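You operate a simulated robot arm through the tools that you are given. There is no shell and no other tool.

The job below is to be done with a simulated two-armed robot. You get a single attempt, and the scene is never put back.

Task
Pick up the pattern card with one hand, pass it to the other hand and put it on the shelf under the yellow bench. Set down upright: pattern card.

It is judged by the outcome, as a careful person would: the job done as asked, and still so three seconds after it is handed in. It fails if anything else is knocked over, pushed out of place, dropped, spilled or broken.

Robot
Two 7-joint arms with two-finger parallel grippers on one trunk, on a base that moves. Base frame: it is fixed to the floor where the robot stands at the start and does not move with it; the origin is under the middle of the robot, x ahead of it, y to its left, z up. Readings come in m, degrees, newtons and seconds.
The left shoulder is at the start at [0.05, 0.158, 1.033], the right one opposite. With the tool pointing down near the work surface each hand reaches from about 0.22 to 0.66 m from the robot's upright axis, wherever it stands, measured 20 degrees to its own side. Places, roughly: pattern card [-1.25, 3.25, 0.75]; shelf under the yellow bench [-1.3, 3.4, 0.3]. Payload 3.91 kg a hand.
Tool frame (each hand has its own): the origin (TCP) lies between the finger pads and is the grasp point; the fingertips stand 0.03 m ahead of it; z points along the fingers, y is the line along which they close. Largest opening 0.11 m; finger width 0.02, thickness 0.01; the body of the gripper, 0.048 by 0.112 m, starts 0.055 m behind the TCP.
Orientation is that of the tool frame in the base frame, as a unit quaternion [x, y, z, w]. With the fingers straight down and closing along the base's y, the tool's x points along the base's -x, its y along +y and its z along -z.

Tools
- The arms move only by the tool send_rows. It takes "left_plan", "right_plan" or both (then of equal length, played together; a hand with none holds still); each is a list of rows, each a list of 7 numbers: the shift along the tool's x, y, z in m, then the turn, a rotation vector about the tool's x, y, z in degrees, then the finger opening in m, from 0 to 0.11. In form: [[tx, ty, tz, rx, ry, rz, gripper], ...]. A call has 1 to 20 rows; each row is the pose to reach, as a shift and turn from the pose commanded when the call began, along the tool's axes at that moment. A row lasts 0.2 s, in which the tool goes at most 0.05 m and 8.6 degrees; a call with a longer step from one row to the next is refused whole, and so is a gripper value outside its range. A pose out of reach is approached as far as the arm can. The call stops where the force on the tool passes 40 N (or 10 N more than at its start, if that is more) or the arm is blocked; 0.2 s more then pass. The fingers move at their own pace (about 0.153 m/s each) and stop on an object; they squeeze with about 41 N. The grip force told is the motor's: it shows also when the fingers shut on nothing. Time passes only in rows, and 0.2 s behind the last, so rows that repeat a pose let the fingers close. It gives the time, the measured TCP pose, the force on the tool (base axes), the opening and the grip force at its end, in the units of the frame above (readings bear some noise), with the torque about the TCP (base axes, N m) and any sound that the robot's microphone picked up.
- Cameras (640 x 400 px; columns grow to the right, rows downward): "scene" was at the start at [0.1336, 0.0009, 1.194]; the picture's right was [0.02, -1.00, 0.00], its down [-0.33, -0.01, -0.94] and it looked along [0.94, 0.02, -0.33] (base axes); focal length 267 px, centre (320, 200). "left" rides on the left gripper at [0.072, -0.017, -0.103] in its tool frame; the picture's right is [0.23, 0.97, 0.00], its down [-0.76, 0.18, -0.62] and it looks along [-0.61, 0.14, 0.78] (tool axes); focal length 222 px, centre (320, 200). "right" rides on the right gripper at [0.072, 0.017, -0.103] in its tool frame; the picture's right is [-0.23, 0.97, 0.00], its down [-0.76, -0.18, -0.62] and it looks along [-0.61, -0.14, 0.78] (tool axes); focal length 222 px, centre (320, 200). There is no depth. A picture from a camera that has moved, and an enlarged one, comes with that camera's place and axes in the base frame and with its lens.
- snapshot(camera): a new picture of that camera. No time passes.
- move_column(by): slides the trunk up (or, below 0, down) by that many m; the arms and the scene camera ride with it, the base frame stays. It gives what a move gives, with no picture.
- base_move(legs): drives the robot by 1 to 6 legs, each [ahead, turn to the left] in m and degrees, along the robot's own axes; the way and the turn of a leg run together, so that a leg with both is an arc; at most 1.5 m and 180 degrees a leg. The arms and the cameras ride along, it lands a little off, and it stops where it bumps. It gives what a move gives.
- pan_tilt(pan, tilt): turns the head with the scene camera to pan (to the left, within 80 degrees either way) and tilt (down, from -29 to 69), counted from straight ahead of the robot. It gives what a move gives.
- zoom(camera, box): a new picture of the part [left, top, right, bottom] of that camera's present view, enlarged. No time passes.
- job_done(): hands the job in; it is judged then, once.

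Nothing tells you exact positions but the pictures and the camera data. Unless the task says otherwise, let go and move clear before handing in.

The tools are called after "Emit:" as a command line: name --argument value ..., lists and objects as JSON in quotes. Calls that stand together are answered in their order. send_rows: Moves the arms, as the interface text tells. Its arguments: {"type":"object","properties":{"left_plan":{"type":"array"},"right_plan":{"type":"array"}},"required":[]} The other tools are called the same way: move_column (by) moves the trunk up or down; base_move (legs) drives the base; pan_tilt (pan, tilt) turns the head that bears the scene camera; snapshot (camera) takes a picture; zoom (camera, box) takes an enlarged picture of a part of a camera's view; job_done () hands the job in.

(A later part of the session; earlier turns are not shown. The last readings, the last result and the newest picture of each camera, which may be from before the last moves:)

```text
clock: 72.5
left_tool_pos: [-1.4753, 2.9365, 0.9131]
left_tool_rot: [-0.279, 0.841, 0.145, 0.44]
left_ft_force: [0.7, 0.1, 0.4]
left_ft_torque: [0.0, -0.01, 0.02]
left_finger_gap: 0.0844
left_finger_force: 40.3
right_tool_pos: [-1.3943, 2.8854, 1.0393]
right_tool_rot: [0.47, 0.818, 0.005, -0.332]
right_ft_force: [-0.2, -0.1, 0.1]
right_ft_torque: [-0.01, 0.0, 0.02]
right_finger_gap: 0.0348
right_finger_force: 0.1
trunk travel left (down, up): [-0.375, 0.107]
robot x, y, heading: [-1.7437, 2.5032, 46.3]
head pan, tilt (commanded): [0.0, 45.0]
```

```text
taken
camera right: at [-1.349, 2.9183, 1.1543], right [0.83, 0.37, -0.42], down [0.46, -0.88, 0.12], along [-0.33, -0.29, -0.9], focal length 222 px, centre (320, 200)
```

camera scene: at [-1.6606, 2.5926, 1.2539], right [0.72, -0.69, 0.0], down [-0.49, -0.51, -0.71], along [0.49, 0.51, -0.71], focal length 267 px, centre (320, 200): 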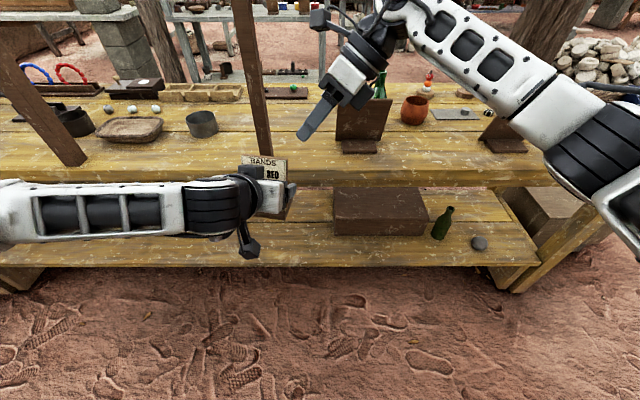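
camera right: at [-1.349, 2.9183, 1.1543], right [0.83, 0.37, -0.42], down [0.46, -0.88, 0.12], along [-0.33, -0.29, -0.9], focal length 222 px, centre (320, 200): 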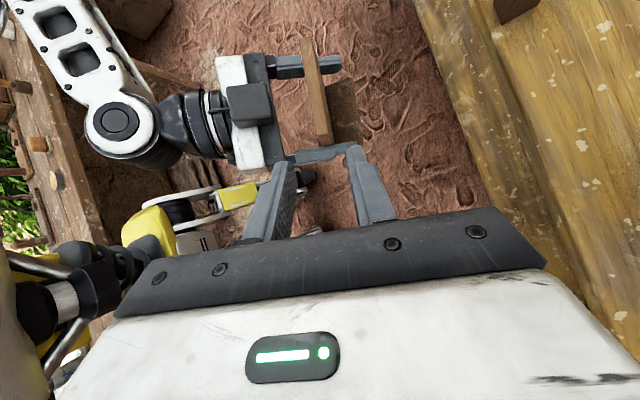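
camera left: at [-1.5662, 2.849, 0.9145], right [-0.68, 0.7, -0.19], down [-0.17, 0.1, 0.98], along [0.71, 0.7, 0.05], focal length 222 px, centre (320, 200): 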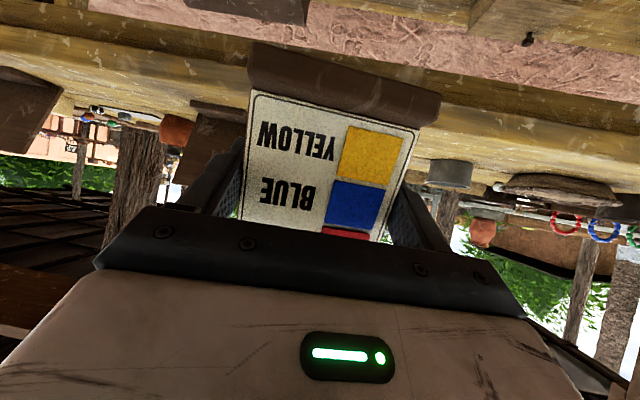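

The card is in the left hand alone, firmly held. I now retract the right hand back to my right side, away from the bench.

Emit:
send_rows --right_plan '[[-0.0388, 0.0086, -0.0305, 0, 0, 0, 0.035], [-0.0776, 0.0173, -0.0609, 0, 0, 0, 0.035], [-0.1015, -0.0237, -0.072, 0, 0, 0, 0.035], [-0.1254, -0.0647, -0.0831, 0, 0, 0, 0.035], [-0.1493, -0.1057, -0.0942, 0, 0, 0, 0.035], [-0.1732, -0.1467, -0.1053, 0, 0, 0, 0.035], [-0.1971, -0.1877, -0.1164, 0, 0, 0, 0.035]]'

Emit:
snapshot --camera "scene"

Emit:
zoom --camera "scene" --box '[150, 160, 450, 290]'

```text
clock: 74.2
left_tool_pos: [-1.4749, 2.9356, 0.9134]
left_tool_rot: [-0.279, 0.842, 0.145, 0.439]
left_ft_force: [0.2, -0.4, 0.6]
left_ft_torque: [-0.01, 0.02, 0.0]
left_finger_gap: 0.0845
left_finger_force: 41.2
right_tool_pos: [-1.4117, 2.5942, 1.0817]
right_tool_rot: [0.471, 0.818, 0.005, -0.331]
right_ft_force: [-0.9, -0.1, 0.5]
right_ft_torque: [-0.02, -0.05, -0.01]
right_finger_gap: 0.0348
right_finger_force: 0.1
trunk travel left (down, up): [-0.375, 0.107]
robot x, y, heading: [-1.7439, 2.5049, 46.1]
head pan, tilt (commanded): [0.0, 45.0]
```

```text
taken
camera scene: at [-1.6609, 2.5923, 1.254], right [0.72, -0.69, 0.0], down [-0.49, -0.51, -0.71], along [0.49, 0.51, -0.71], focal length 267 px, centre (320, 200)
```

scene: 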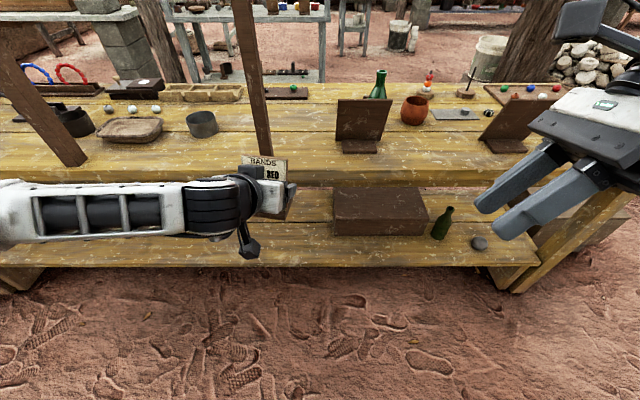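

```text
2.13 times, centred on (300, 225) of scene
camera zoom: at [-1.6609, 2.5923, 1.254], right [0.72, -0.69, 0.0], down [-0.49, -0.51, -0.71], along [0.49, 0.51, -0.71], focal length 569 px, centre (363, 147)
```

zoom: 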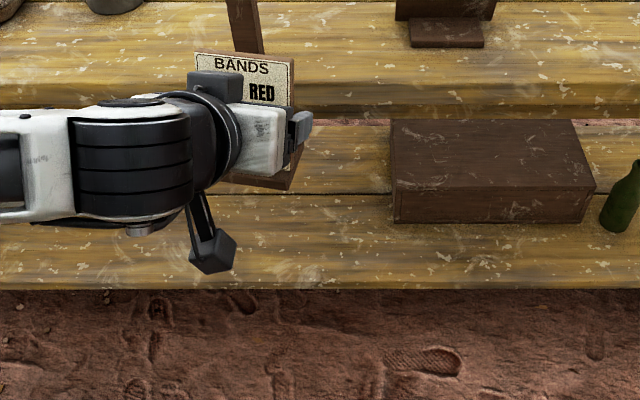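

The lane is clear: I now lower the trunk so the left hand with the card comes down in front of the bench to shelf height.

Emit:
move_column --by -0.36

Emit:
pan_tilt --pan 0 --tilt 35

Emit:
snapshot --camera "scene"

Emit:
snapshot --camera "left"

```text
clock: 77.7
left_tool_pos: [-1.4742, 2.9364, 0.5535]
left_tool_rot: [-0.279, 0.842, 0.145, 0.439]
left_ft_force: [-0.5, 0.0, -0.2]
left_ft_torque: [0.03, 0.0, -0.04]
left_finger_gap: 0.0843
left_finger_force: 40.7
right_tool_pos: [-1.4115, 2.5952, 0.7212]
right_tool_rot: [0.47, 0.818, 0.004, -0.331]
right_ft_force: [-0.2, -0.4, -0.2]
right_ft_torque: [0.01, 0.01, 0.01]
right_finger_gap: 0.0352
right_finger_force: 0.2
trunk travel left (down, up): [-0.015, 0.467]
robot x, y, heading: [-1.7442, 2.5078, 45.9]
head pan, tilt (commanded): [0.0, 45.0]
```

```text
clock: 78.4
left_tool_pos: [-1.4741, 2.9365, 0.5529]
left_tool_rot: [-0.278, 0.842, 0.144, 0.439]
left_ft_force: [0.2, -0.3, 0.1]
left_ft_torque: [0.04, -0.01, -0.03]
left_finger_gap: 0.0844
left_finger_force: 40.9
right_tool_pos: [-1.4112, 2.5948, 0.7214]
right_tool_rot: [0.471, 0.818, 0.004, -0.331]
right_ft_force: [0.2, 0.9, 0.1]
right_ft_torque: [-0.01, -0.02, -0.02]
right_finger_gap: 0.0351
right_finger_force: 0.1
trunk travel left (down, up): [-0.015, 0.467]
robot x, y, heading: [-1.7397, 2.5051, 46.3]
head pan, tilt (commanded): [0.0, 35.0]
```

```text
taken
camera scene: at [-1.656, 2.5976, 0.9087], right [0.72, -0.69, 0.0], down [-0.4, -0.41, -0.82], along [0.57, 0.59, -0.57], focal length 267 px, centre (320, 200)
```

scene: 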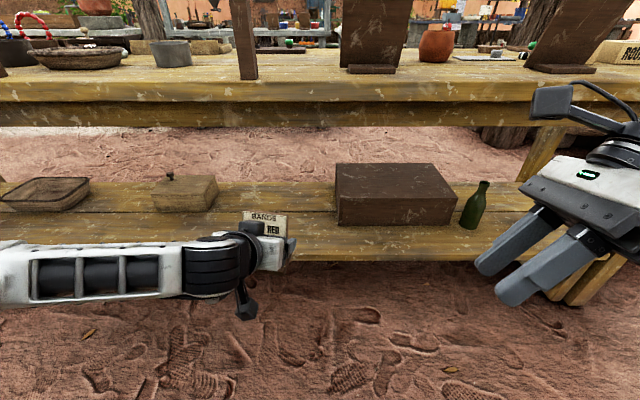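

```text
taken
camera left: at [-1.5663, 2.8491, 0.5544], right [-0.68, 0.7, -0.19], down [-0.17, 0.1, 0.98], along [0.71, 0.7, 0.05], focal length 222 px, centre (320, 200)
```

left: 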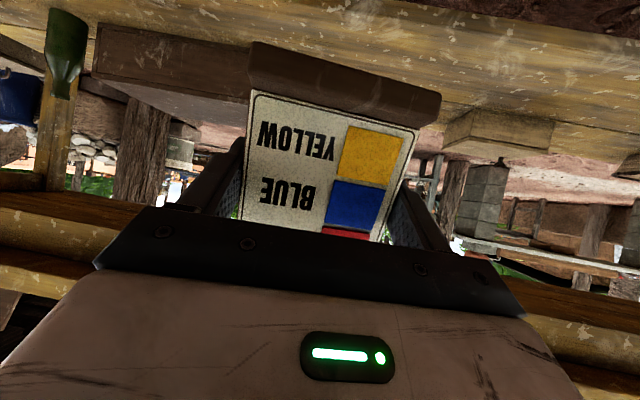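

The hand and card are down in front of the bench. I'll zoom to measure the shelf's front edge and free space between the lidded box and the brown box.

Emit:
zoom --camera "scene" --box '[280, 150, 480, 275]'

Emit:
zoom --camera "scene" --box '[130, 70, 400, 270]'

```text
3.20 times, centred on (380, 212) of scene
camera zoom: at [-1.656, 2.5976, 0.9087], right [0.72, -0.69, 0.0], down [-0.4, -0.41, -0.82], along [0.57, 0.59, -0.57], focal length 853 px, centre (128, 160)
```

zoom: 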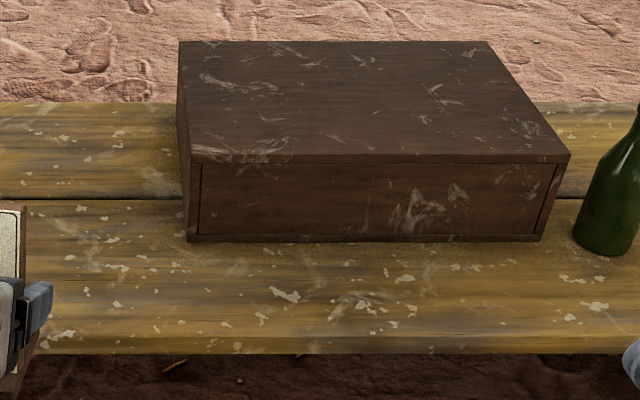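

```text
2.00 times, centred on (265, 170) of scene
camera zoom: at [-1.656, 2.5976, 0.9087], right [0.72, -0.69, 0.0], down [-0.4, -0.41, -0.82], along [0.57, 0.59, -0.57], focal length 533 px, centre (430, 260)
```

zoom: 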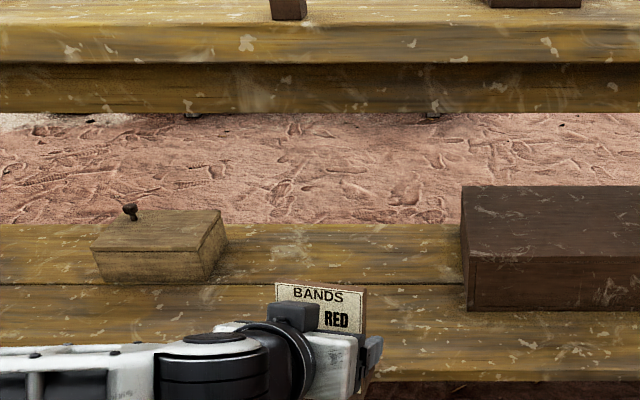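

The shelf top is at about z≈0.30, its front edge ≈0.69 m ahead, with clear space between the boxes right in front of the left hand. I lower the card to about 8 cm above shelf level, then drive 0.19 m forward.

Emit:
send_rows --left_plan '[[0.0242, 0, 0.0169, 0, 0, 0, 0.06], [0.0485, 0, 0.0338, 0, 0, 0, 0.06], [0.0727, 0, 0.0507, 0, 0, 0, 0.06], [0.0969, 0, 0.0676, 0, 0, 0, 0.06]]'

Emit:
snapshot --camera "scene"

Emit:
snapshot --camera "left"

```text
clock: 79.4
left_tool_pos: [-1.4433, 2.9176, 0.4646]
left_tool_rot: [-0.286, 0.843, 0.153, 0.428]
left_ft_force: [-0.6, 0.4, -0.8]
left_ft_torque: [0.0, 0.01, -0.02]
left_finger_gap: 0.0842
left_finger_force: 41.2
left hand out of reach, approached as far as the arm can: row 1, 2, 3, 4
right_tool_pos: [-1.4115, 2.5944, 0.722]
right_tool_rot: [0.471, 0.818, 0.005, -0.331]
right_ft_force: [0.8, 0.7, -0.4]
right_ft_torque: [0.04, 0.0, 0.02]
right_finger_gap: 0.0351
right_finger_force: 0.0
trunk travel left (down, up): [-0.015, 0.467]
robot x, y, heading: [-1.7465, 2.5059, 46.3]
head pan, tilt (commanded): [0.0, 35.0]
```

```text
taken
camera scene: at [-1.6561, 2.5977, 0.9088], right [0.72, -0.69, 0.0], down [-0.4, -0.41, -0.82], along [0.57, 0.59, -0.57], focal length 267 px, centre (320, 200)
```

scene: 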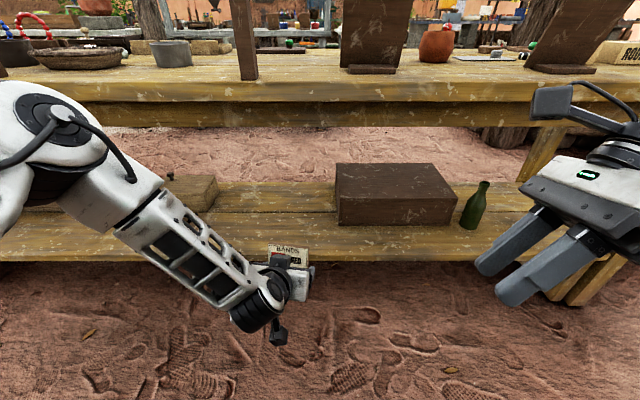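

```text
taken
camera left: at [-1.5343, 2.8278, 0.4675], right [-0.7, 0.69, -0.17], down [-0.15, 0.1, 0.98], along [0.7, 0.72, 0.03], focal length 222 px, centre (320, 200)
```

left: 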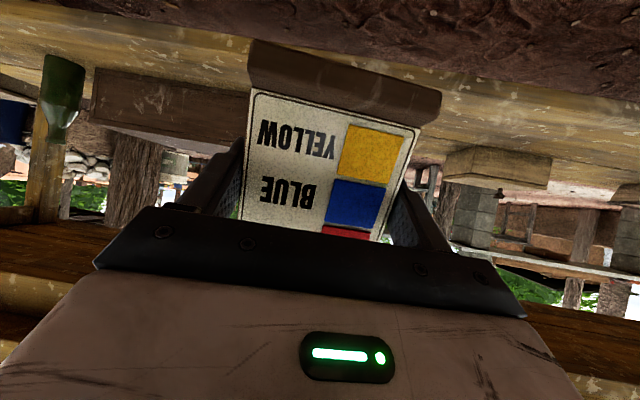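

The left elbow swung up and the arm stopped short of the commanded height (posture limit when folded this close). There's free space ahead, so I extend the hand 10 cm forward, still in front of the bench, to get a better posture.

Emit:
send_rows --left_plan '[[-0.0188, 0.0056, 0.027, 0, 0, 0, 0.06], [-0.0376, 0.0112, 0.054, 0, 0, 0, 0.06], [-0.0564, 0.0168, 0.081, 0, 0, 0, 0.06], [-0.0564, 0.0168, 0.081, 0, 0, 0, 0.06]]'

Emit:
snapshot --camera "scene"

```text
clock: 80.4
left_tool_pos: [-1.3741, 2.9903, 0.4658]
left_tool_rot: [-0.278, 0.843, 0.145, 0.438]
left_ft_force: [-0.9, -0.9, -0.5]
left_ft_torque: [-0.02, -0.01, 0.03]
left_finger_gap: 0.0843
left_finger_force: 40.9
left hand out of reach, approached as far as the arm can: row 1
right_tool_pos: [-1.4109, 2.5934, 0.7223]
right_tool_rot: [0.471, 0.818, 0.004, -0.331]
right_ft_force: [-0.8, -0.2, 0.2]
right_ft_torque: [-0.01, 0.03, 0.0]
right_finger_gap: 0.0351
right_finger_force: 0.1
trunk travel left (down, up): [-0.015, 0.467]
robot x, y, heading: [-1.7449, 2.5023, 46.3]
head pan, tilt (commanded): [0.0, 35.0]
```

```text
taken
camera scene: at [-1.656, 2.5976, 0.9087], right [0.72, -0.69, 0.0], down [-0.4, -0.41, -0.82], along [0.57, 0.59, -0.57], focal length 267 px, centre (320, 200)
```

scene: 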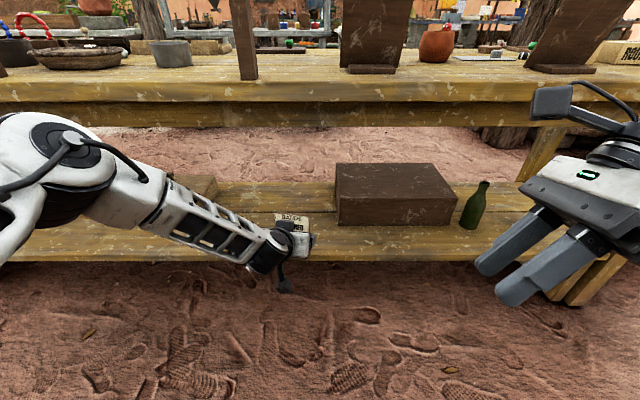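

The arm follows again. I shift 4 cm left (more room from the brown box) and 4.5 cm down.

Emit:
send_rows --left_plan '[[0.0136, 0.0131, 0.0068, 0, 0, 0, 0.06], [0.0273, 0.0263, 0.0135, 0, 0, 0, 0.06], [0.0409, 0.0394, 0.0203, 0, 0, 0, 0.06], [0.0409, 0.0394, 0.0203, 0, 0, 0, 0.06]]'

Emit:
snapshot --camera "scene"

Emit:
snapshot --camera "left"

```text
clock: 81.4
left_tool_pos: [-1.3791, 3.0129, 0.4555]
left_tool_rot: [-0.278, 0.844, 0.139, 0.437]
left_ft_force: [-0.1, -0.5, 0.2]
left_ft_torque: [-0.01, -0.01, 0.01]
left_finger_gap: 0.0845
left_finger_force: 40.9
left hand out of reach, approached as far as the arm can: row 1, 2, 3, 4
right_tool_pos: [-1.412, 2.5938, 0.7219]
right_tool_rot: [0.472, 0.817, 0.006, -0.331]
right_ft_force: [0.2, 0.3, -0.4]
right_ft_torque: [-0.01, 0.02, 0.0]
right_finger_gap: 0.0347
right_finger_force: 0.1
trunk travel left (down, up): [-0.015, 0.467]
robot x, y, heading: [-1.7461, 2.5082, 45.9]
head pan, tilt (commanded): [0.0, 35.0]
```

```text
taken
camera scene: at [-1.656, 2.5977, 0.9088], right [0.72, -0.69, 0.0], down [-0.4, -0.41, -0.82], along [0.57, 0.59, -0.57], focal length 267 px, centre (320, 200)
```

scene: 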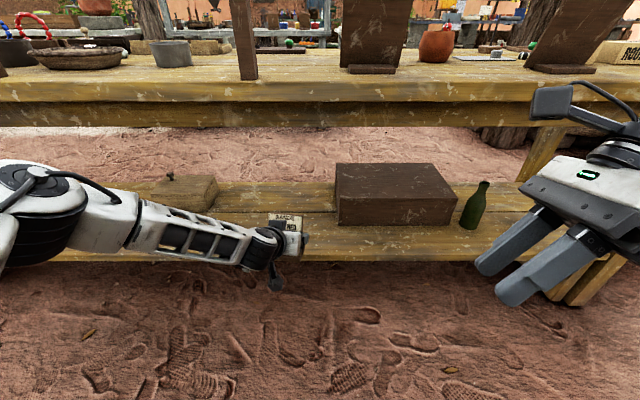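

```text
taken
camera left: at [-1.4702, 2.9253, 0.458], right [-0.68, 0.71, -0.19], down [-0.16, 0.11, 0.98], along [0.72, 0.7, 0.04], focal length 222 px, centre (320, 200)
```

left: 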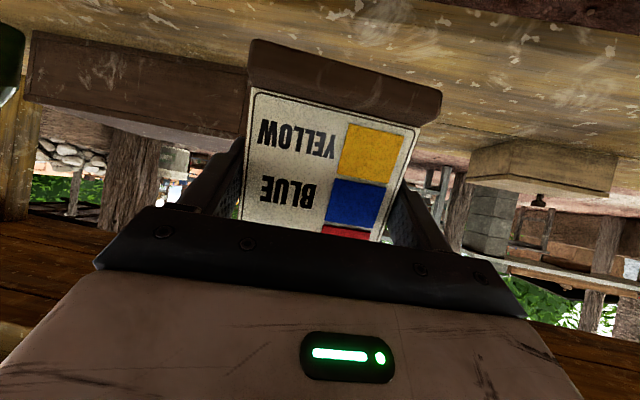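

The left arm only reaches low when nearly stretched (wrist limit), so I'll place at longer reach. First I extend 6 cm more at this height (card 10 cm above shelf level) and turn the card square to the bench.

Emit:
send_rows --left_plan '[[-0.0107, 0.0099, 0.0153, -2.71, 0, -1.89, 0.06], [-0.0213, 0.0199, 0.0305, -5.42, 0, -3.78, 0.06], [-0.032, 0.0298, 0.0458, -8.13, 0, -5.67, 0.06], [-0.032, 0.0298, 0.0458, -8.13, 0, -5.67, 0.06]]'

Emit:
snapshot --camera "scene"

```text
clock: 82.4
left_tool_pos: [-1.352, 3.0673, 0.4542]
left_tool_rot: [-0.35, 0.815, 0.183, 0.425]
left_ft_force: [0.4, -0.5, 0.0]
left_ft_torque: [-0.02, -0.02, -0.01]
left_finger_gap: 0.0844
left_finger_force: 41.0
right_tool_pos: [-1.4112, 2.5946, 0.7223]
right_tool_rot: [0.47, 0.818, 0.005, -0.332]
right_ft_force: [0.2, -0.4, 0.6]
right_ft_torque: [0.01, 0.03, -0.01]
right_finger_gap: 0.0348
right_finger_force: 0.1
trunk travel left (down, up): [-0.015, 0.467]
robot x, y, heading: [-1.7472, 2.5084, 46.3]
head pan, tilt (commanded): [0.0, 35.0]
```

```text
taken
camera scene: at [-1.656, 2.5976, 0.9087], right [0.72, -0.69, 0.0], down [-0.4, -0.41, -0.82], along [0.57, 0.59, -0.57], focal length 267 px, centre (320, 200)
```

scene: 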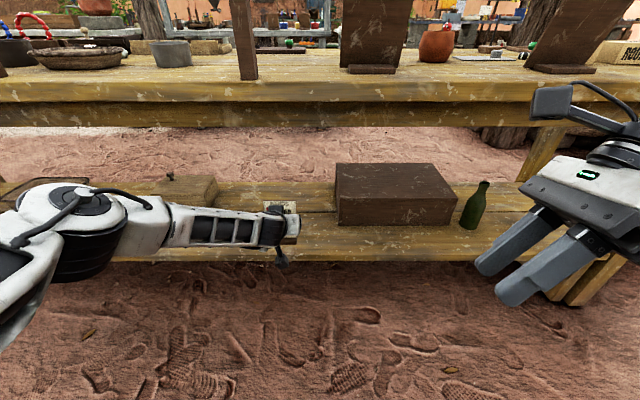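

The left arm is now well postured at about 0.68 m reach with the card level and square. I drive the base 0.12 m forward, carrying the card in over the shelf (about 10 cm above it).

Emit:
base_move --legs '[[0.12, 0]]'

Emit:
snapshot --camera "scene"

Emit:
zoom --camera "scene" --box '[180, 150, 400, 290]'

Emit:
snapshot --camera "left"

```text
clock: 83.6
left_tool_pos: [-1.2683, 3.1515, 0.4554]
left_tool_rot: [-0.349, 0.816, 0.182, 0.425]
left_ft_force: [-0.2, 0.2, -0.4]
left_ft_torque: [-0.01, 0.04, 0.01]
left_finger_gap: 0.0845
left_finger_force: 40.9
right_tool_pos: [-1.3286, 2.6783, 0.7206]
right_tool_rot: [0.472, 0.817, 0.007, -0.332]
right_ft_force: [0.5, -0.5, -1.5]
right_ft_torque: [0.02, -0.01, 0.07]
right_finger_gap: 0.0347
right_finger_force: 0.0
trunk travel left (down, up): [-0.015, 0.467]
robot x, y, heading: [-1.665, 2.5909, 45.9]
head pan, tilt (commanded): [0.0, 35.0]
```

```text
taken
camera scene: at [-1.5738, 2.6827, 0.9087], right [0.72, -0.69, 0.0], down [-0.4, -0.41, -0.82], along [0.57, 0.59, -0.57], focal length 267 px, centre (320, 200)
```

scene: 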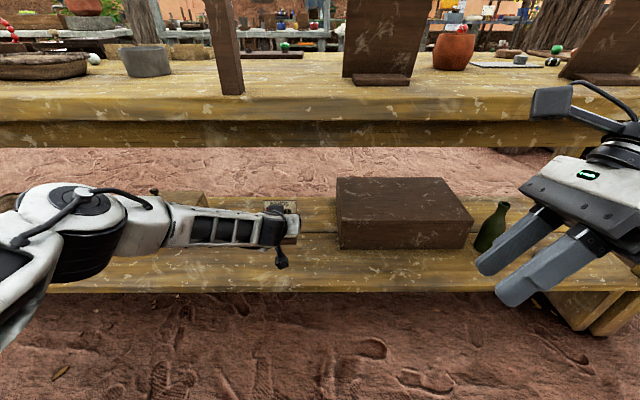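

```text
2.86 times, centred on (290, 220) of scene
camera zoom: at [-1.5738, 2.6827, 0.9087], right [0.72, -0.69, 0.0], down [-0.4, -0.41, -0.82], along [0.57, 0.59, -0.57], focal length 762 px, centre (406, 143)
```

zoom: 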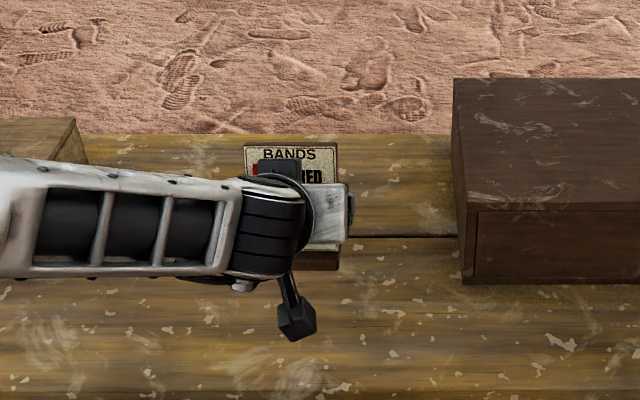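

```text
taken
camera left: at [-1.3437, 3.0502, 0.456], right [-0.79, 0.58, -0.19], down [-0.18, 0.07, 0.98], along [0.58, 0.81, 0.05], focal length 222 px, centre (320, 200)
```

left: 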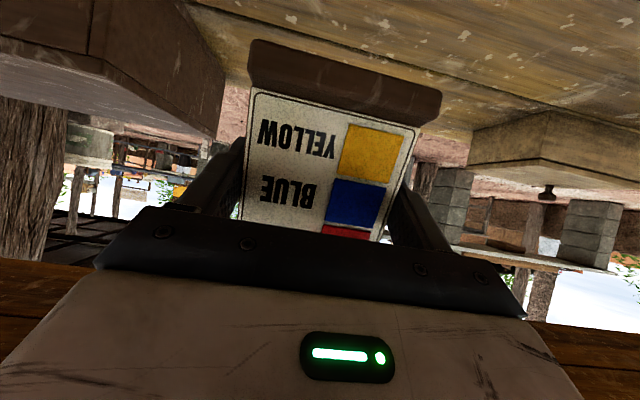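

The card is now about 10 cm inside the shelf's front edge, between the boxes and roughly 10 cm above the shelf. I lower it 7.5 cm.

Emit:
send_rows --left_plan '[[0.0164, 0, 0.0115, 0, 0, 0, 0.06], [0.0328, 0, 0.0229, 0, 0, 0, 0.06], [0.0493, 0, 0.0344, 0, 0, 0, 0.06], [0.0616, 0, 0.043, 0, 0, 0, 0.06], [0.0616, 0, 0.043, 0, 0, 0, 0.06]]'

Emit:
snapshot --camera "scene"

Emit:
snapshot --camera "left"

```text
clock: 84.8
left_tool_pos: [-1.2676, 3.1527, 0.3794]
left_tool_rot: [-0.349, 0.815, 0.181, 0.425]
left_ft_force: [-0.4, 0.7, 0.5]
left_ft_torque: [0.0, 0.02, 0.01]
left_finger_gap: 0.0843
left_finger_force: 41.0
right_tool_pos: [-1.3294, 2.6797, 0.7216]
right_tool_rot: [0.472, 0.817, 0.004, -0.332]
right_ft_force: [0.7, -0.1, 0.0]
right_ft_torque: [0.02, -0.01, 0.01]
right_finger_gap: 0.0352
right_finger_force: 0.0
trunk travel left (down, up): [-0.015, 0.467]
robot x, y, heading: [-1.6644, 2.5902, 46.2]
head pan, tilt (commanded): [0.0, 35.0]
```

```text
taken
camera scene: at [-1.5738, 2.6827, 0.9087], right [0.72, -0.69, 0.0], down [-0.4, -0.41, -0.82], along [0.57, 0.59, -0.57], focal length 267 px, centre (320, 200)
```

scene: 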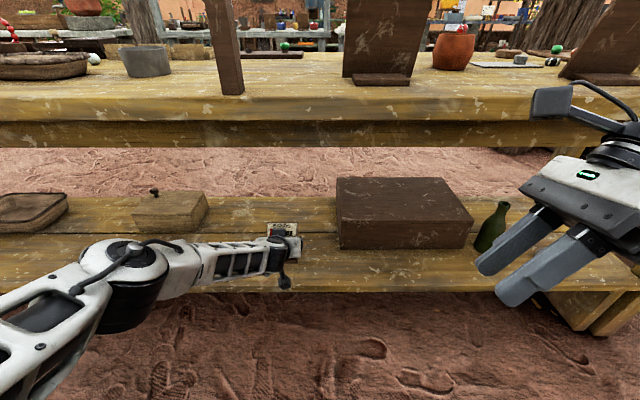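

```text
taken
camera left: at [-1.3429, 3.0506, 0.3812], right [-0.79, 0.58, -0.19], down [-0.18, 0.07, 0.98], along [0.58, 0.81, 0.05], focal length 222 px, centre (320, 200)
```

left: 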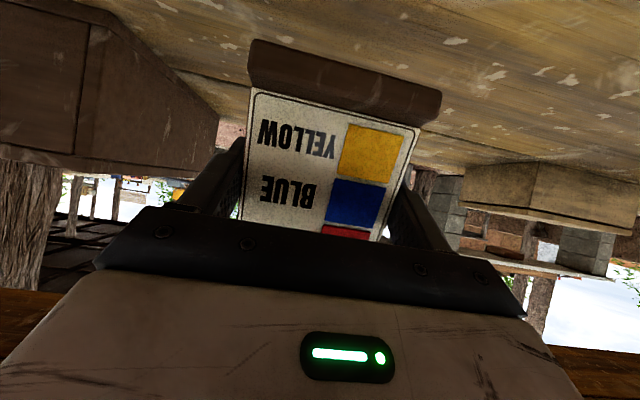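

The card hovers about 2.5 cm above the shelf. I lower it in small steps, watching the vertical force for contact.

Emit:
send_rows --left_plan '[[0.0041, 0, 0.0029, 0, 0, 0, 0.06], [0.0082, 0, 0.0057, 0, 0, 0, 0.06], [0.0123, 0, 0.0086, 0, 0, 0, 0.06], [0.0123, 0, 0.0086, 0, 0, 0, 0.06]]'

Emit:
zoom --camera "left" --box '[160, 10, 480, 210]'

```text
clock: 85.8
left_tool_pos: [-1.268, 3.1533, 0.3646]
left_tool_rot: [-0.349, 0.815, 0.182, 0.424]
left_ft_force: [-0.6, -0.5, -0.4]
left_ft_torque: [0.01, -0.02, 0.0]
left_finger_gap: 0.0845
left_finger_force: 41.4
right_tool_pos: [-1.3285, 2.6792, 0.722]
right_tool_rot: [0.472, 0.817, 0.005, -0.331]
right_ft_force: [0.3, 0.0, 0.3]
right_ft_torque: [0.02, -0.02, 0.0]
right_finger_gap: 0.035
right_finger_force: 0.1
trunk travel left (down, up): [-0.015, 0.467]
robot x, y, heading: [-1.6636, 2.5936, 46.2]
head pan, tilt (commanded): [0.0, 35.0]
```

```text
2.00 times, centred on (320, 110) of left
camera zoom: at [-1.3439, 3.0513, 0.3659], right [-0.79, 0.58, -0.19], down [-0.18, 0.07, 0.98], along [0.58, 0.81, 0.05], focal length 444 px, centre (320, 380)
```

zoom: 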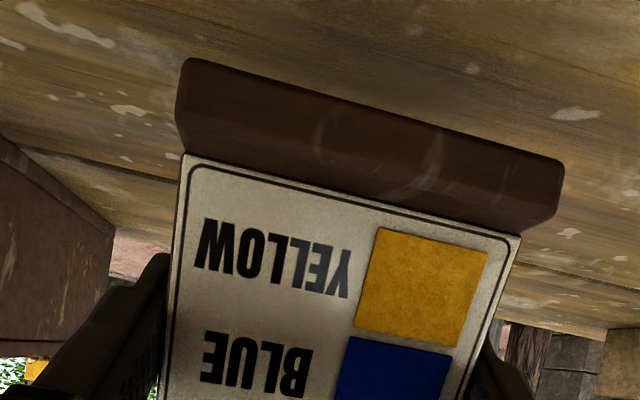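

No contact yet. I continue down in finer steps.

Emit:
send_rows --left_plan '[[0.0021, 0, 0.0014, 0, 0, 0, 0.06], [0.0041, 0, 0.0029, 0, 0, 0, 0.06], [0.0041, 0, 0.0029, 0, 0, 0, 0.06]]'

Emit:
send_rows --left_plan '[[0.0016, 0, 0.0011, 0, 0, 0, 0.06], [0.0033, 0, 0.0023, 0, 0, 0, 0.06], [0.0033, 0, 0.0023, 0, 0, 0, 0.06]]'

```text
clock: 86.6
left_tool_pos: [-1.27, 3.1534, 0.3593]
left_tool_rot: [-0.348, 0.816, 0.182, 0.425]
left_ft_force: [-0.1, 0.8, 0.5]
left_ft_torque: [-0.01, 0.0, 0.01]
left_finger_gap: 0.0843
left_finger_force: 40.9
right_tool_pos: [-1.3292, 2.6779, 0.7221]
right_tool_rot: [0.472, 0.817, 0.005, -0.332]
right_ft_force: [0.0, -0.1, -0.2]
right_ft_torque: [0.0, -0.02, 0.01]
right_finger_gap: 0.0349
right_finger_force: 0.0
trunk travel left (down, up): [-0.015, 0.467]
robot x, y, heading: [-1.6648, 2.5906, 45.9]
head pan, tilt (commanded): [0.0, 35.0]
```

```text
clock: 87.4
left_tool_pos: [-1.2689, 3.1517, 0.3575]
left_tool_rot: [-0.348, 0.815, 0.182, 0.426]
left_ft_force: [1.0, -0.3, 0.1]
left_ft_torque: [0.0, 0.0, -0.02]
left_finger_gap: 0.0841
left_finger_force: 40.7
right_tool_pos: [-1.3285, 2.6792, 0.7213]
right_tool_rot: [0.471, 0.817, 0.006, -0.332]
right_ft_force: [0.7, -0.9, -0.3]
right_ft_torque: [0.0, -0.03, 0.04]
right_finger_gap: 0.0349
right_finger_force: 0.0
trunk travel left (down, up): [-0.015, 0.467]
robot x, y, heading: [-1.6613, 2.593, 46.2]
head pan, tilt (commanded): [0.0, 35.0]
```

Still no contact at an estimated card-bottom of about z≈0.30. I check with pictures.

Emit:
zoom --camera "scene" --box '[240, 205, 340, 300]'

Emit:
zoom --camera "left" --box '[220, 10, 480, 170]'

```text
4.21 times, centred on (290, 252) of scene
camera zoom: at [-1.5738, 2.6827, 0.9087], right [0.72, -0.69, 0.0], down [-0.4, -0.41, -0.82], along [0.57, 0.59, -0.57], focal length 1122 px, centre (446, -21)
```

zoom: 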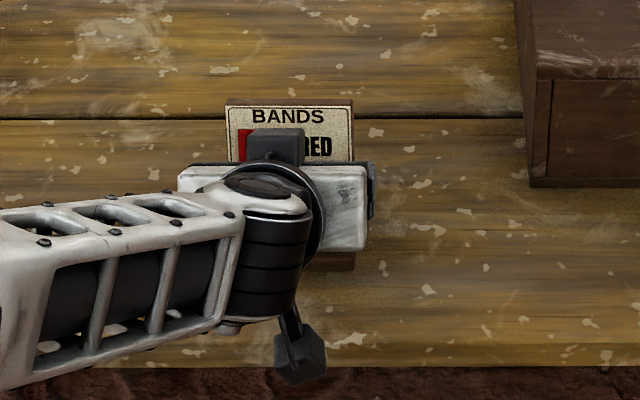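

```text
2.46 times, centred on (350, 90) of left
camera zoom: at [-1.344, 3.05, 0.3575], right [-0.79, 0.58, -0.19], down [-0.18, 0.07, 0.98], along [0.58, 0.81, 0.05], focal length 547 px, centre (246, 471)
```

zoom: 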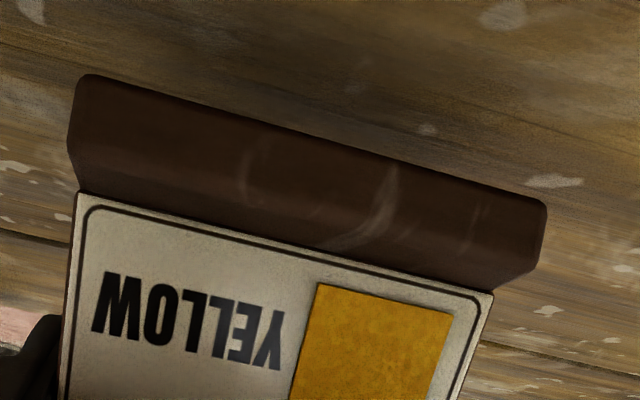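

The shelf surface is close beneath the foot. I keep lowering by a few millimetres at a time.

Emit:
send_rows --left_plan '[[0.0016, 0, 0.0011, 0, 0, 0, 0.06], [0.0033, 0, 0.0023, 0, 0, 0, 0.06], [0.0033, 0, 0.0023, 0, 0, 0, 0.06]]'

Emit:
send_rows --left_plan '[[0.0016, 0, 0.0011, 0, 0, 0, 0.06], [0.0033, 0, 0.0023, 0, 0, 0, 0.06], [0.0033, 0, 0.0023, 0, 0, 0, 0.06]]'

```text
clock: 88.2
left_tool_pos: [-1.2693, 3.1522, 0.3521]
left_tool_rot: [-0.349, 0.815, 0.182, 0.425]
left_ft_force: [-0.5, -0.4, 1.1]
left_ft_torque: [-0.02, -0.02, 0.0]
left_finger_gap: 0.0843
left_finger_force: 41.5
right_tool_pos: [-1.3292, 2.6797, 0.7222]
right_tool_rot: [0.472, 0.817, 0.005, -0.331]
right_ft_force: [-0.3, -0.1, -0.2]
right_ft_torque: [0.01, 0.04, -0.01]
right_finger_gap: 0.0348
right_finger_force: 0.1
trunk travel left (down, up): [-0.015, 0.467]
robot x, y, heading: [-1.6624, 2.5913, 45.9]
head pan, tilt (commanded): [0.0, 35.0]
```

```text
clock: 89.0
left_tool_pos: [-1.2678, 3.1525, 0.3475]
left_tool_rot: [-0.349, 0.816, 0.182, 0.424]
left_ft_force: [-0.2, 0.2, -0.4]
left_ft_torque: [0.0, -0.02, 0.02]
left_finger_gap: 0.0845
left_finger_force: 40.9
right_tool_pos: [-1.3286, 2.6774, 0.7216]
right_tool_rot: [0.471, 0.818, 0.005, -0.331]
right_ft_force: [-0.3, 0.3, 0.0]
right_ft_torque: [0.04, 0.03, -0.02]
right_finger_gap: 0.0348
right_finger_force: 0.1
trunk travel left (down, up): [-0.015, 0.467]
robot x, y, heading: [-1.6628, 2.5873, 46.1]
head pan, tilt (commanded): [0.0, 35.0]
```

Still no contact. Continuing down.

Emit:
send_rows --left_plan '[[0.0016, 0, 0.0011, 0, 0, 0, 0.06], [0.0033, 0, 0.0023, 0, 0, 0, 0.06], [0.0033, 0, 0.0023, 0, 0, 0, 0.06]]'

Emit:
send_rows --left_plan '[[0.0016, 0, 0.0011, 0, 0, 0, 0.06], [0.0033, 0, 0.0023, 0, 0, 0, 0.06], [0.0033, 0, 0.0023, 0, 0, 0, 0.06]]'

Emit:
zoom --camera "left" --box '[220, 10, 480, 170]'

```text
clock: 89.8
left_tool_pos: [-1.2684, 3.1515, 0.3424]
left_tool_rot: [-0.349, 0.815, 0.183, 0.425]
left_ft_force: [-0.1, 0.5, 0.2]
left_ft_torque: [0.01, 0.03, -0.01]
left_finger_gap: 0.0844
left_finger_force: 41.3
right_tool_pos: [-1.3294, 2.6792, 0.7217]
right_tool_rot: [0.472, 0.817, 0.005, -0.331]
right_ft_force: [0.0, 0.3, -0.6]
right_ft_torque: [0.03, 0.0, 0.02]
right_finger_gap: 0.035
right_finger_force: 0.0
trunk travel left (down, up): [-0.015, 0.467]
robot x, y, heading: [-1.6631, 2.5915, 46.2]
head pan, tilt (commanded): [0.0, 35.0]
```

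```text
clock: 90.6
left_tool_pos: [-1.2688, 3.1519, 0.3394]
left_tool_rot: [-0.349, 0.816, 0.181, 0.425]
left_ft_force: [0.1, 0.3, -0.5]
left_ft_torque: [0.01, -0.01, 0.0]
left_finger_gap: 0.0843
left_finger_force: 40.9
right_tool_pos: [-1.3293, 2.6791, 0.7212]
right_tool_rot: [0.472, 0.817, 0.004, -0.331]
right_ft_force: [-0.5, 0.0, 0.0]
right_ft_torque: [0.0, -0.02, 0.0]
right_finger_gap: 0.0349
right_finger_force: 0.1
trunk travel left (down, up): [-0.015, 0.467]
robot x, y, heading: [-1.6603, 2.5935, 46.2]
head pan, tilt (commanded): [0.0, 35.0]
```

```text
2.46 times, centred on (350, 90) of left
camera zoom: at [-1.3434, 3.0494, 0.3404], right [-0.79, 0.58, -0.19], down [-0.18, 0.07, 0.98], along [0.58, 0.81, 0.05], focal length 547 px, centre (246, 471)
```

zoom: 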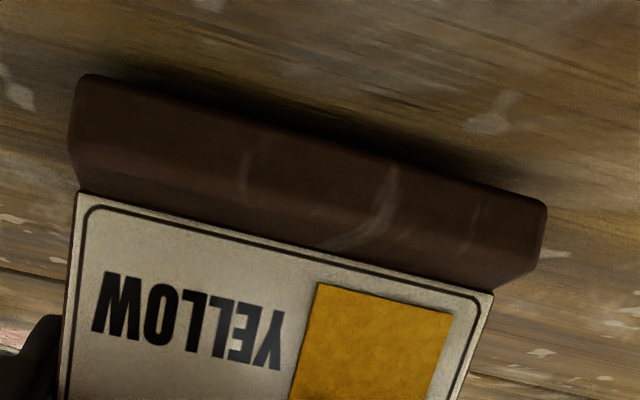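

A contact shadow is now forming under the foot; it's nearly down. I continue with small steps.

Emit:
send_rows --left_plan '[[0.0012, 0, 0.0008, 0, 0, 0, 0.06], [0.0025, 0, 0.0017, 0, 0, 0, 0.06], [0.0025, 0, 0.0017, 0, 0, 0, 0.06]]'

Emit:
send_rows --left_plan '[[0.0012, 0, 0.0008, 0, 0, 0, 0.06], [0.0025, 0, 0.0017, 0, 0, 0, 0.06], [0.0025, 0, 0.0017, 0, 0, 0, 0.06]]'

Emit:
zoom --camera "left" --box '[220, 10, 480, 170]'

```text
clock: 91.4
left_tool_pos: [-1.269, 3.1512, 0.3368]
left_tool_rot: [-0.349, 0.815, 0.182, 0.425]
left_ft_force: [0.5, -0.4, -0.5]
left_ft_torque: [0.0, 0.0, 0.0]
left_finger_gap: 0.0849
left_finger_force: 40.7
right_tool_pos: [-1.329, 2.679, 0.7202]
right_tool_rot: [0.472, 0.817, 0.006, -0.331]
right_ft_force: [0.9, -0.1, -0.4]
right_ft_torque: [0.0, -0.02, 0.01]
right_finger_gap: 0.035
right_finger_force: 0.0
trunk travel left (down, up): [-0.015, 0.467]
robot x, y, heading: [-1.6642, 2.592, 46.3]
head pan, tilt (commanded): [0.0, 35.0]
```

```text
clock: 92.2
left_tool_pos: [-1.2693, 3.15, 0.3338]
left_tool_rot: [-0.349, 0.816, 0.181, 0.425]
left_ft_force: [-0.3, 0.6, -0.4]
left_ft_torque: [-0.01, 0.0, -0.03]
left_finger_gap: 0.0846
left_finger_force: 41.0
right_tool_pos: [-1.3288, 2.6789, 0.7216]
right_tool_rot: [0.472, 0.817, 0.005, -0.331]
right_ft_force: [-1.1, 0.1, 0.5]
right_ft_torque: [-0.02, -0.02, 0.02]
right_finger_gap: 0.035
right_finger_force: 0.0
trunk travel left (down, up): [-0.015, 0.467]
robot x, y, heading: [-1.6658, 2.5916, 46.2]
head pan, tilt (commanded): [0.0, 35.0]
```

```text
2.46 times, centred on (350, 90) of left
camera zoom: at [-1.3442, 3.0492, 0.335], right [-0.79, 0.58, -0.19], down [-0.18, 0.07, 0.98], along [0.58, 0.81, 0.05], focal length 547 px, centre (246, 471)
```

zoom: 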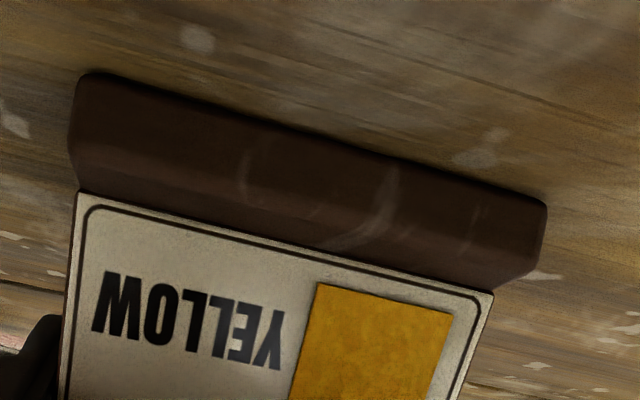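

Nearly touching. I take 2 mm steps now.

Emit:
send_rows --left_plan '[[0.0008, 0, 0.0006, 0, 0, 0, 0.06], [0.0016, 0, 0.0011, 0, 0, 0, 0.06], [0.0016, 0, 0.0011, 0, 0, 0, 0.06]]'

Emit:
send_rows --left_plan '[[0.0008, 0, 0.0006, 0, 0, 0, 0.06], [0.0016, 0, 0.0011, 0, 0, 0, 0.06], [0.0016, 0, 0.0011, 0, 0, 0, 0.06]]'

Emit:
zoom --camera "left" --box '[220, 10, 480, 170]'

```text
clock: 93.0
left_tool_pos: [-1.2685, 3.1509, 0.3354]
left_tool_rot: [-0.349, 0.815, 0.182, 0.425]
left_ft_force: [-0.8, -0.4, -0.2]
left_ft_torque: [-0.01, 0.02, 0.05]
left_finger_gap: 0.0848
left_finger_force: 40.9
right_tool_pos: [-1.3299, 2.679, 0.7211]
right_tool_rot: [0.471, 0.817, 0.005, -0.332]
right_ft_force: [-0.7, -0.2, 0.4]
right_ft_torque: [-0.01, 0.03, 0.02]
right_finger_gap: 0.0351
right_finger_force: 0.1
trunk travel left (down, up): [-0.015, 0.467]
robot x, y, heading: [-1.6601, 2.5891, 45.9]
head pan, tilt (commanded): [0.0, 35.0]
```

```text
clock: 93.8
left_tool_pos: [-1.2693, 3.1517, 0.3343]
left_tool_rot: [-0.35, 0.815, 0.184, 0.424]
left_ft_force: [-1.1, 2.6, 2.5]
left_ft_torque: [-0.04, 0.17, -0.03]
left_finger_gap: 0.0846
left_finger_force: 41.0
left hand out of reach, approached as far as the arm can: row 1, 2, 3
right_tool_pos: [-1.3284, 2.6784, 0.7219]
right_tool_rot: [0.471, 0.818, 0.005, -0.331]
right_ft_force: [0.2, 0.0, -0.3]
right_ft_torque: [0.02, 0.01, 0.03]
right_finger_gap: 0.035
right_finger_force: 0.1
trunk travel left (down, up): [-0.015, 0.467]
robot x, y, heading: [-1.667, 2.5898, 46.1]
head pan, tilt (commanded): [0.0, 35.0]
```

```text
2.46 times, centred on (350, 90) of left
camera zoom: at [-1.3453, 3.05, 0.3344], right [-0.8, 0.58, -0.18], down [-0.18, 0.07, 0.98], along [0.58, 0.81, 0.05], focal length 547 px, centre (246, 471)
```

zoom: 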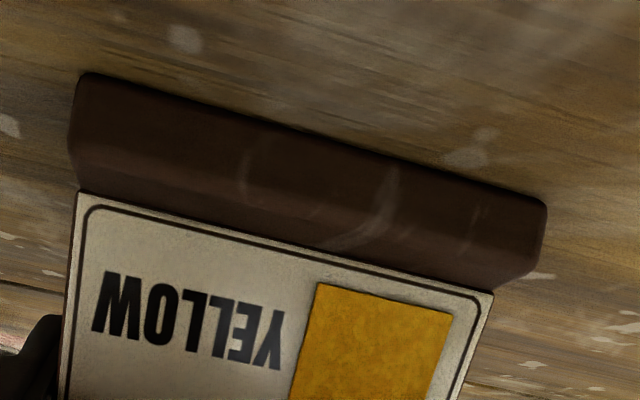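

There's a first contact signal (≈2.5 N up) while the arm reaches its posture limit. The trunk has 1.5 cm left, so I use it for the last couple of millimetres.

Emit:
move_column --by -0.002

Emit:
zoom --camera "left" --box '[220, 10, 480, 170]'

```text
clock: 94.3
left_tool_pos: [-1.2697, 3.1519, 0.3336]
left_tool_rot: [-0.349, 0.814, 0.184, 0.427]
left_ft_force: [-5.1, -0.8, 15.8]
left_ft_torque: [-0.46, 0.65, -0.08]
left_finger_gap: 0.0843
left_finger_force: 41.1
right_tool_pos: [-1.3299, 2.678, 0.7197]
right_tool_rot: [0.471, 0.818, 0.005, -0.331]
right_ft_force: [-0.2, 0.2, 0.3]
right_ft_torque: [0.0, -0.01, 0.03]
right_finger_gap: 0.0348
right_finger_force: 0.2
trunk travel left (down, up): [-0.013, 0.469]
robot x, y, heading: [-1.6642, 2.5934, 46.1]
head pan, tilt (commanded): [0.0, 35.0]
```

```text
2.46 times, centred on (350, 90) of left
camera zoom: at [-1.3447, 3.0502, 0.3341], right [-0.79, 0.58, -0.19], down [-0.18, 0.06, 0.98], along [0.58, 0.81, 0.05], focal length 547 px, centre (246, 471)
```

zoom: 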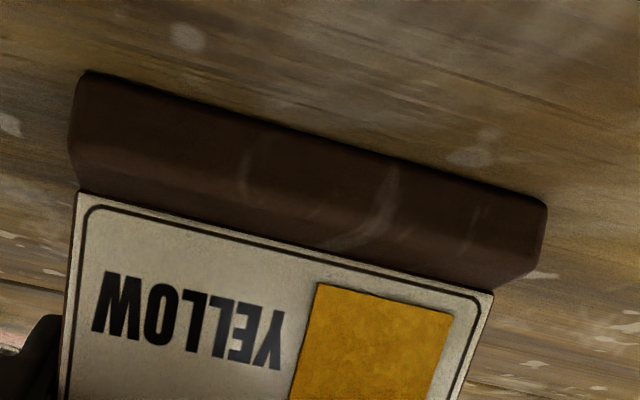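

The foot is on the shelf (≈16 N). I relieve most of the pressure by raising the trunk 1.5 mm before letting go.

Emit:
move_column --by 0.0015

```text
clock: 94.8
left_tool_pos: [-1.2693, 3.1516, 0.334]
left_tool_rot: [-0.349, 0.815, 0.183, 0.425]
left_ft_force: [0.9, 4.7, 9.7]
left_ft_torque: [0.04, 0.24, -0.08]
left_finger_gap: 0.0843
left_finger_force: 40.6
right_tool_pos: [-1.3279, 2.6787, 0.7212]
right_tool_rot: [0.47, 0.817, 0.006, -0.332]
right_ft_force: [0.9, 0.4, -0.4]
right_ft_torque: [0.03, -0.01, 0.01]
right_finger_gap: 0.0351
right_finger_force: 0.0
trunk travel left (down, up): [-0.015, 0.468]
robot x, y, heading: [-1.6608, 2.5912, 46.0]
head pan, tilt (commanded): [0.0, 35.0]
```

Emit:
move_column --by 0.001

```text
clock: 95.3
left_tool_pos: [-1.2706, 3.1504, 0.3343]
left_tool_rot: [-0.349, 0.815, 0.182, 0.425]
left_ft_force: [0.4, 2.6, 7.3]
left_ft_torque: [0.11, 0.32, -0.09]
left_finger_gap: 0.0844
left_finger_force: 41.2
right_tool_pos: [-1.3291, 2.6786, 0.7234]
right_tool_rot: [0.471, 0.817, 0.005, -0.332]
right_ft_force: [-0.3, -0.4, -0.1]
right_ft_torque: [0.03, 0.01, 0.0]
right_finger_gap: 0.035
right_finger_force: 0.0
trunk travel left (down, up): [-0.016, 0.467]
robot x, y, heading: [-1.6608, 2.5924, 46.1]
head pan, tilt (commanded): [0.0, 35.0]
```

The card rests with light pressure (~7 N). I open the left fingers without moving the hand.

Emit:
send_rows --left_plan '[[0, 0, 0, 0, 0, 0, 0.09], [0, 0, 0, 0, 0, 0, 0.1], [0, 0, 0, 0, 0, 0, 0.11], [0, 0, 0, 0, 0, 0, 0.11]]'

Emit:
snapshot --camera "left"

Emit:
zoom --camera "scene" --box '[240, 205, 340, 300]'

```text
clock: 96.3
left_tool_pos: [-1.2706, 3.1497, 0.3331]
left_tool_rot: [-0.348, 0.815, 0.182, 0.425]
left_ft_force: [-0.5, 1.0, 0.4]
left_ft_torque: [-0.03, 0.03, 0.04]
left_finger_gap: 0.1099
left_finger_force: 0.0
right_tool_pos: [-1.3291, 2.6787, 0.7224]
right_tool_rot: [0.471, 0.817, 0.005, -0.331]
right_ft_force: [0.4, -0.3, -0.2]
right_ft_torque: [-0.02, 0.03, -0.01]
right_finger_gap: 0.0353
right_finger_force: 0.2
trunk travel left (down, up): [-0.016, 0.467]
robot x, y, heading: [-1.6617, 2.591, 46.3]
head pan, tilt (commanded): [0.0, 35.0]
```

```text
taken
camera left: at [-1.3451, 3.0491, 0.3343], right [-0.79, 0.58, -0.19], down [-0.18, 0.07, 0.98], along [0.58, 0.81, 0.05], focal length 222 px, centre (320, 200)
```

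left: 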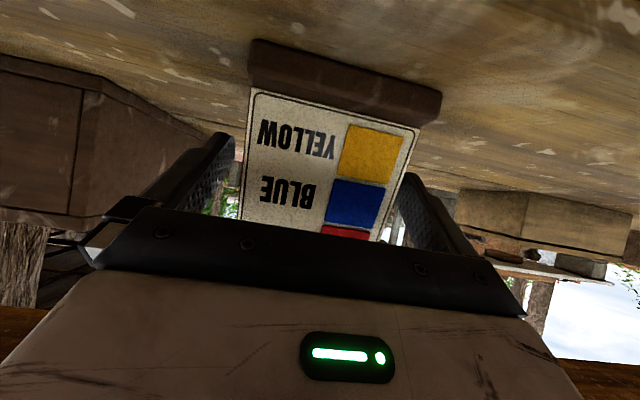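

```text
4.21 times, centred on (290, 252) of scene
camera zoom: at [-1.5738, 2.6827, 0.9093], right [0.72, -0.69, 0.0], down [-0.4, -0.41, -0.82], along [0.57, 0.59, -0.57], focal length 1122 px, centre (446, -21)
```

zoom: 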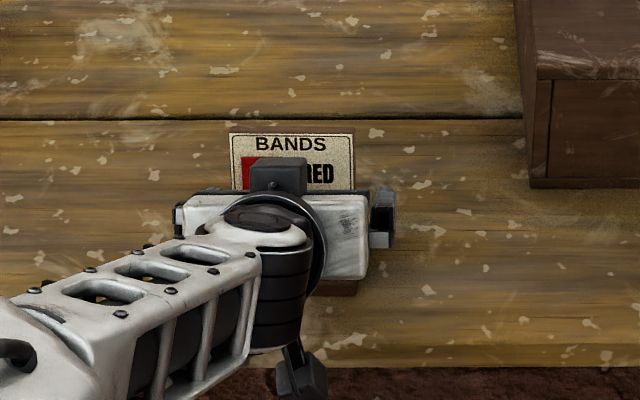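

The card stands on its own, centred between the open fingers with about 12 mm each side. I back the whole robot straight out 0.15 m so the fingers slide off cleanly.

Emit:
base_move --legs '[[-0.15, 0]]'

Emit:
snapshot --camera "left"

Emit:
snapshot --camera "scene"

Emit:
zoom --camera "scene" --box '[220, 170, 380, 270]'

```text
clock: 97.7
left_tool_pos: [-1.3744, 3.0425, 0.3327]
left_tool_rot: [-0.348, 0.815, 0.181, 0.425]
left_ft_force: [-0.9, 0.9, 0.7]
left_ft_torque: [-0.02, 0.0, -0.02]
left_finger_gap: 0.11
left_finger_force: 0.1
right_tool_pos: [-1.4333, 2.5714, 0.7213]
right_tool_rot: [0.472, 0.817, 0.006, -0.331]
right_ft_force: [0.4, 0.7, 0.0]
right_ft_torque: [0.0, 0.02, 0.0]
right_finger_gap: 0.0349
right_finger_force: 0.1
trunk travel left (down, up): [-0.016, 0.467]
robot x, y, heading: [-1.765, 2.4834, 46.0]
head pan, tilt (commanded): [0.0, 35.0]
```

```text
taken
camera left: at [-1.4497, 2.9404, 0.3343], right [-0.79, 0.58, -0.19], down [-0.18, 0.07, 0.98], along [0.58, 0.81, 0.05], focal length 222 px, centre (320, 200)
```

left: 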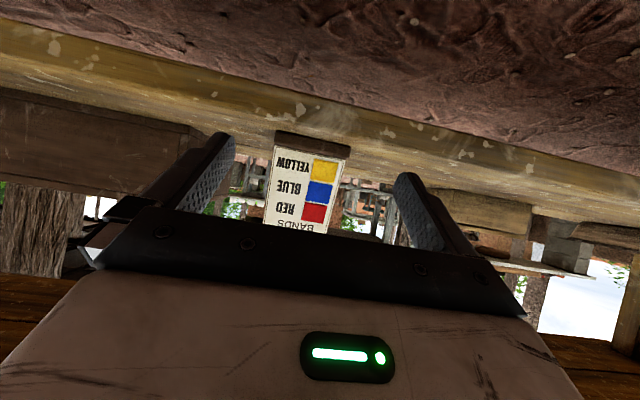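

```text
taken
camera scene: at [-1.6785, 2.5739, 0.9092], right [0.72, -0.69, 0.0], down [-0.4, -0.41, -0.82], along [0.57, 0.59, -0.57], focal length 267 px, centre (320, 200)
```

scene: 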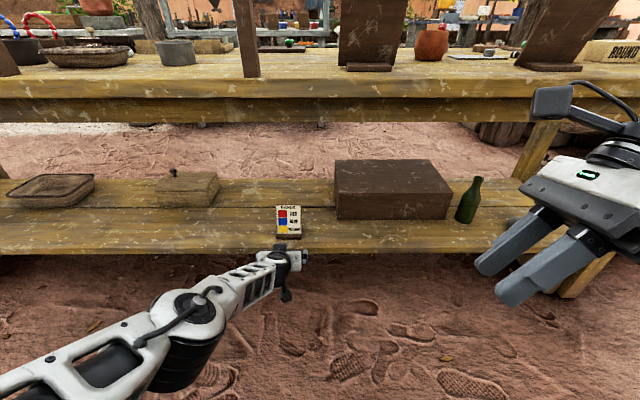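

```text
4.00 times, centred on (300, 220) of scene
camera zoom: at [-1.6785, 2.5739, 0.9092], right [0.72, -0.69, 0.0], down [-0.4, -0.41, -0.82], along [0.57, 0.59, -0.57], focal length 1066 px, centre (400, 120)
```

zoom: 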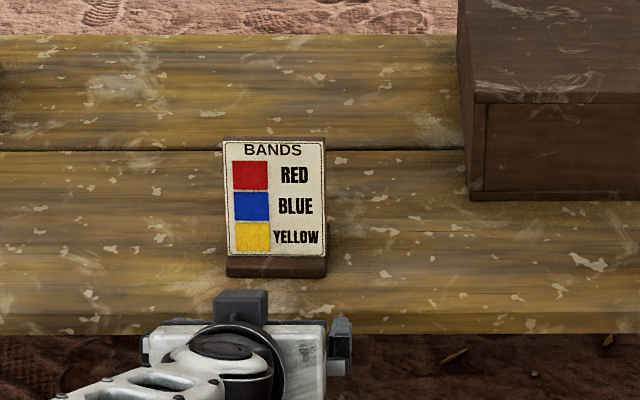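

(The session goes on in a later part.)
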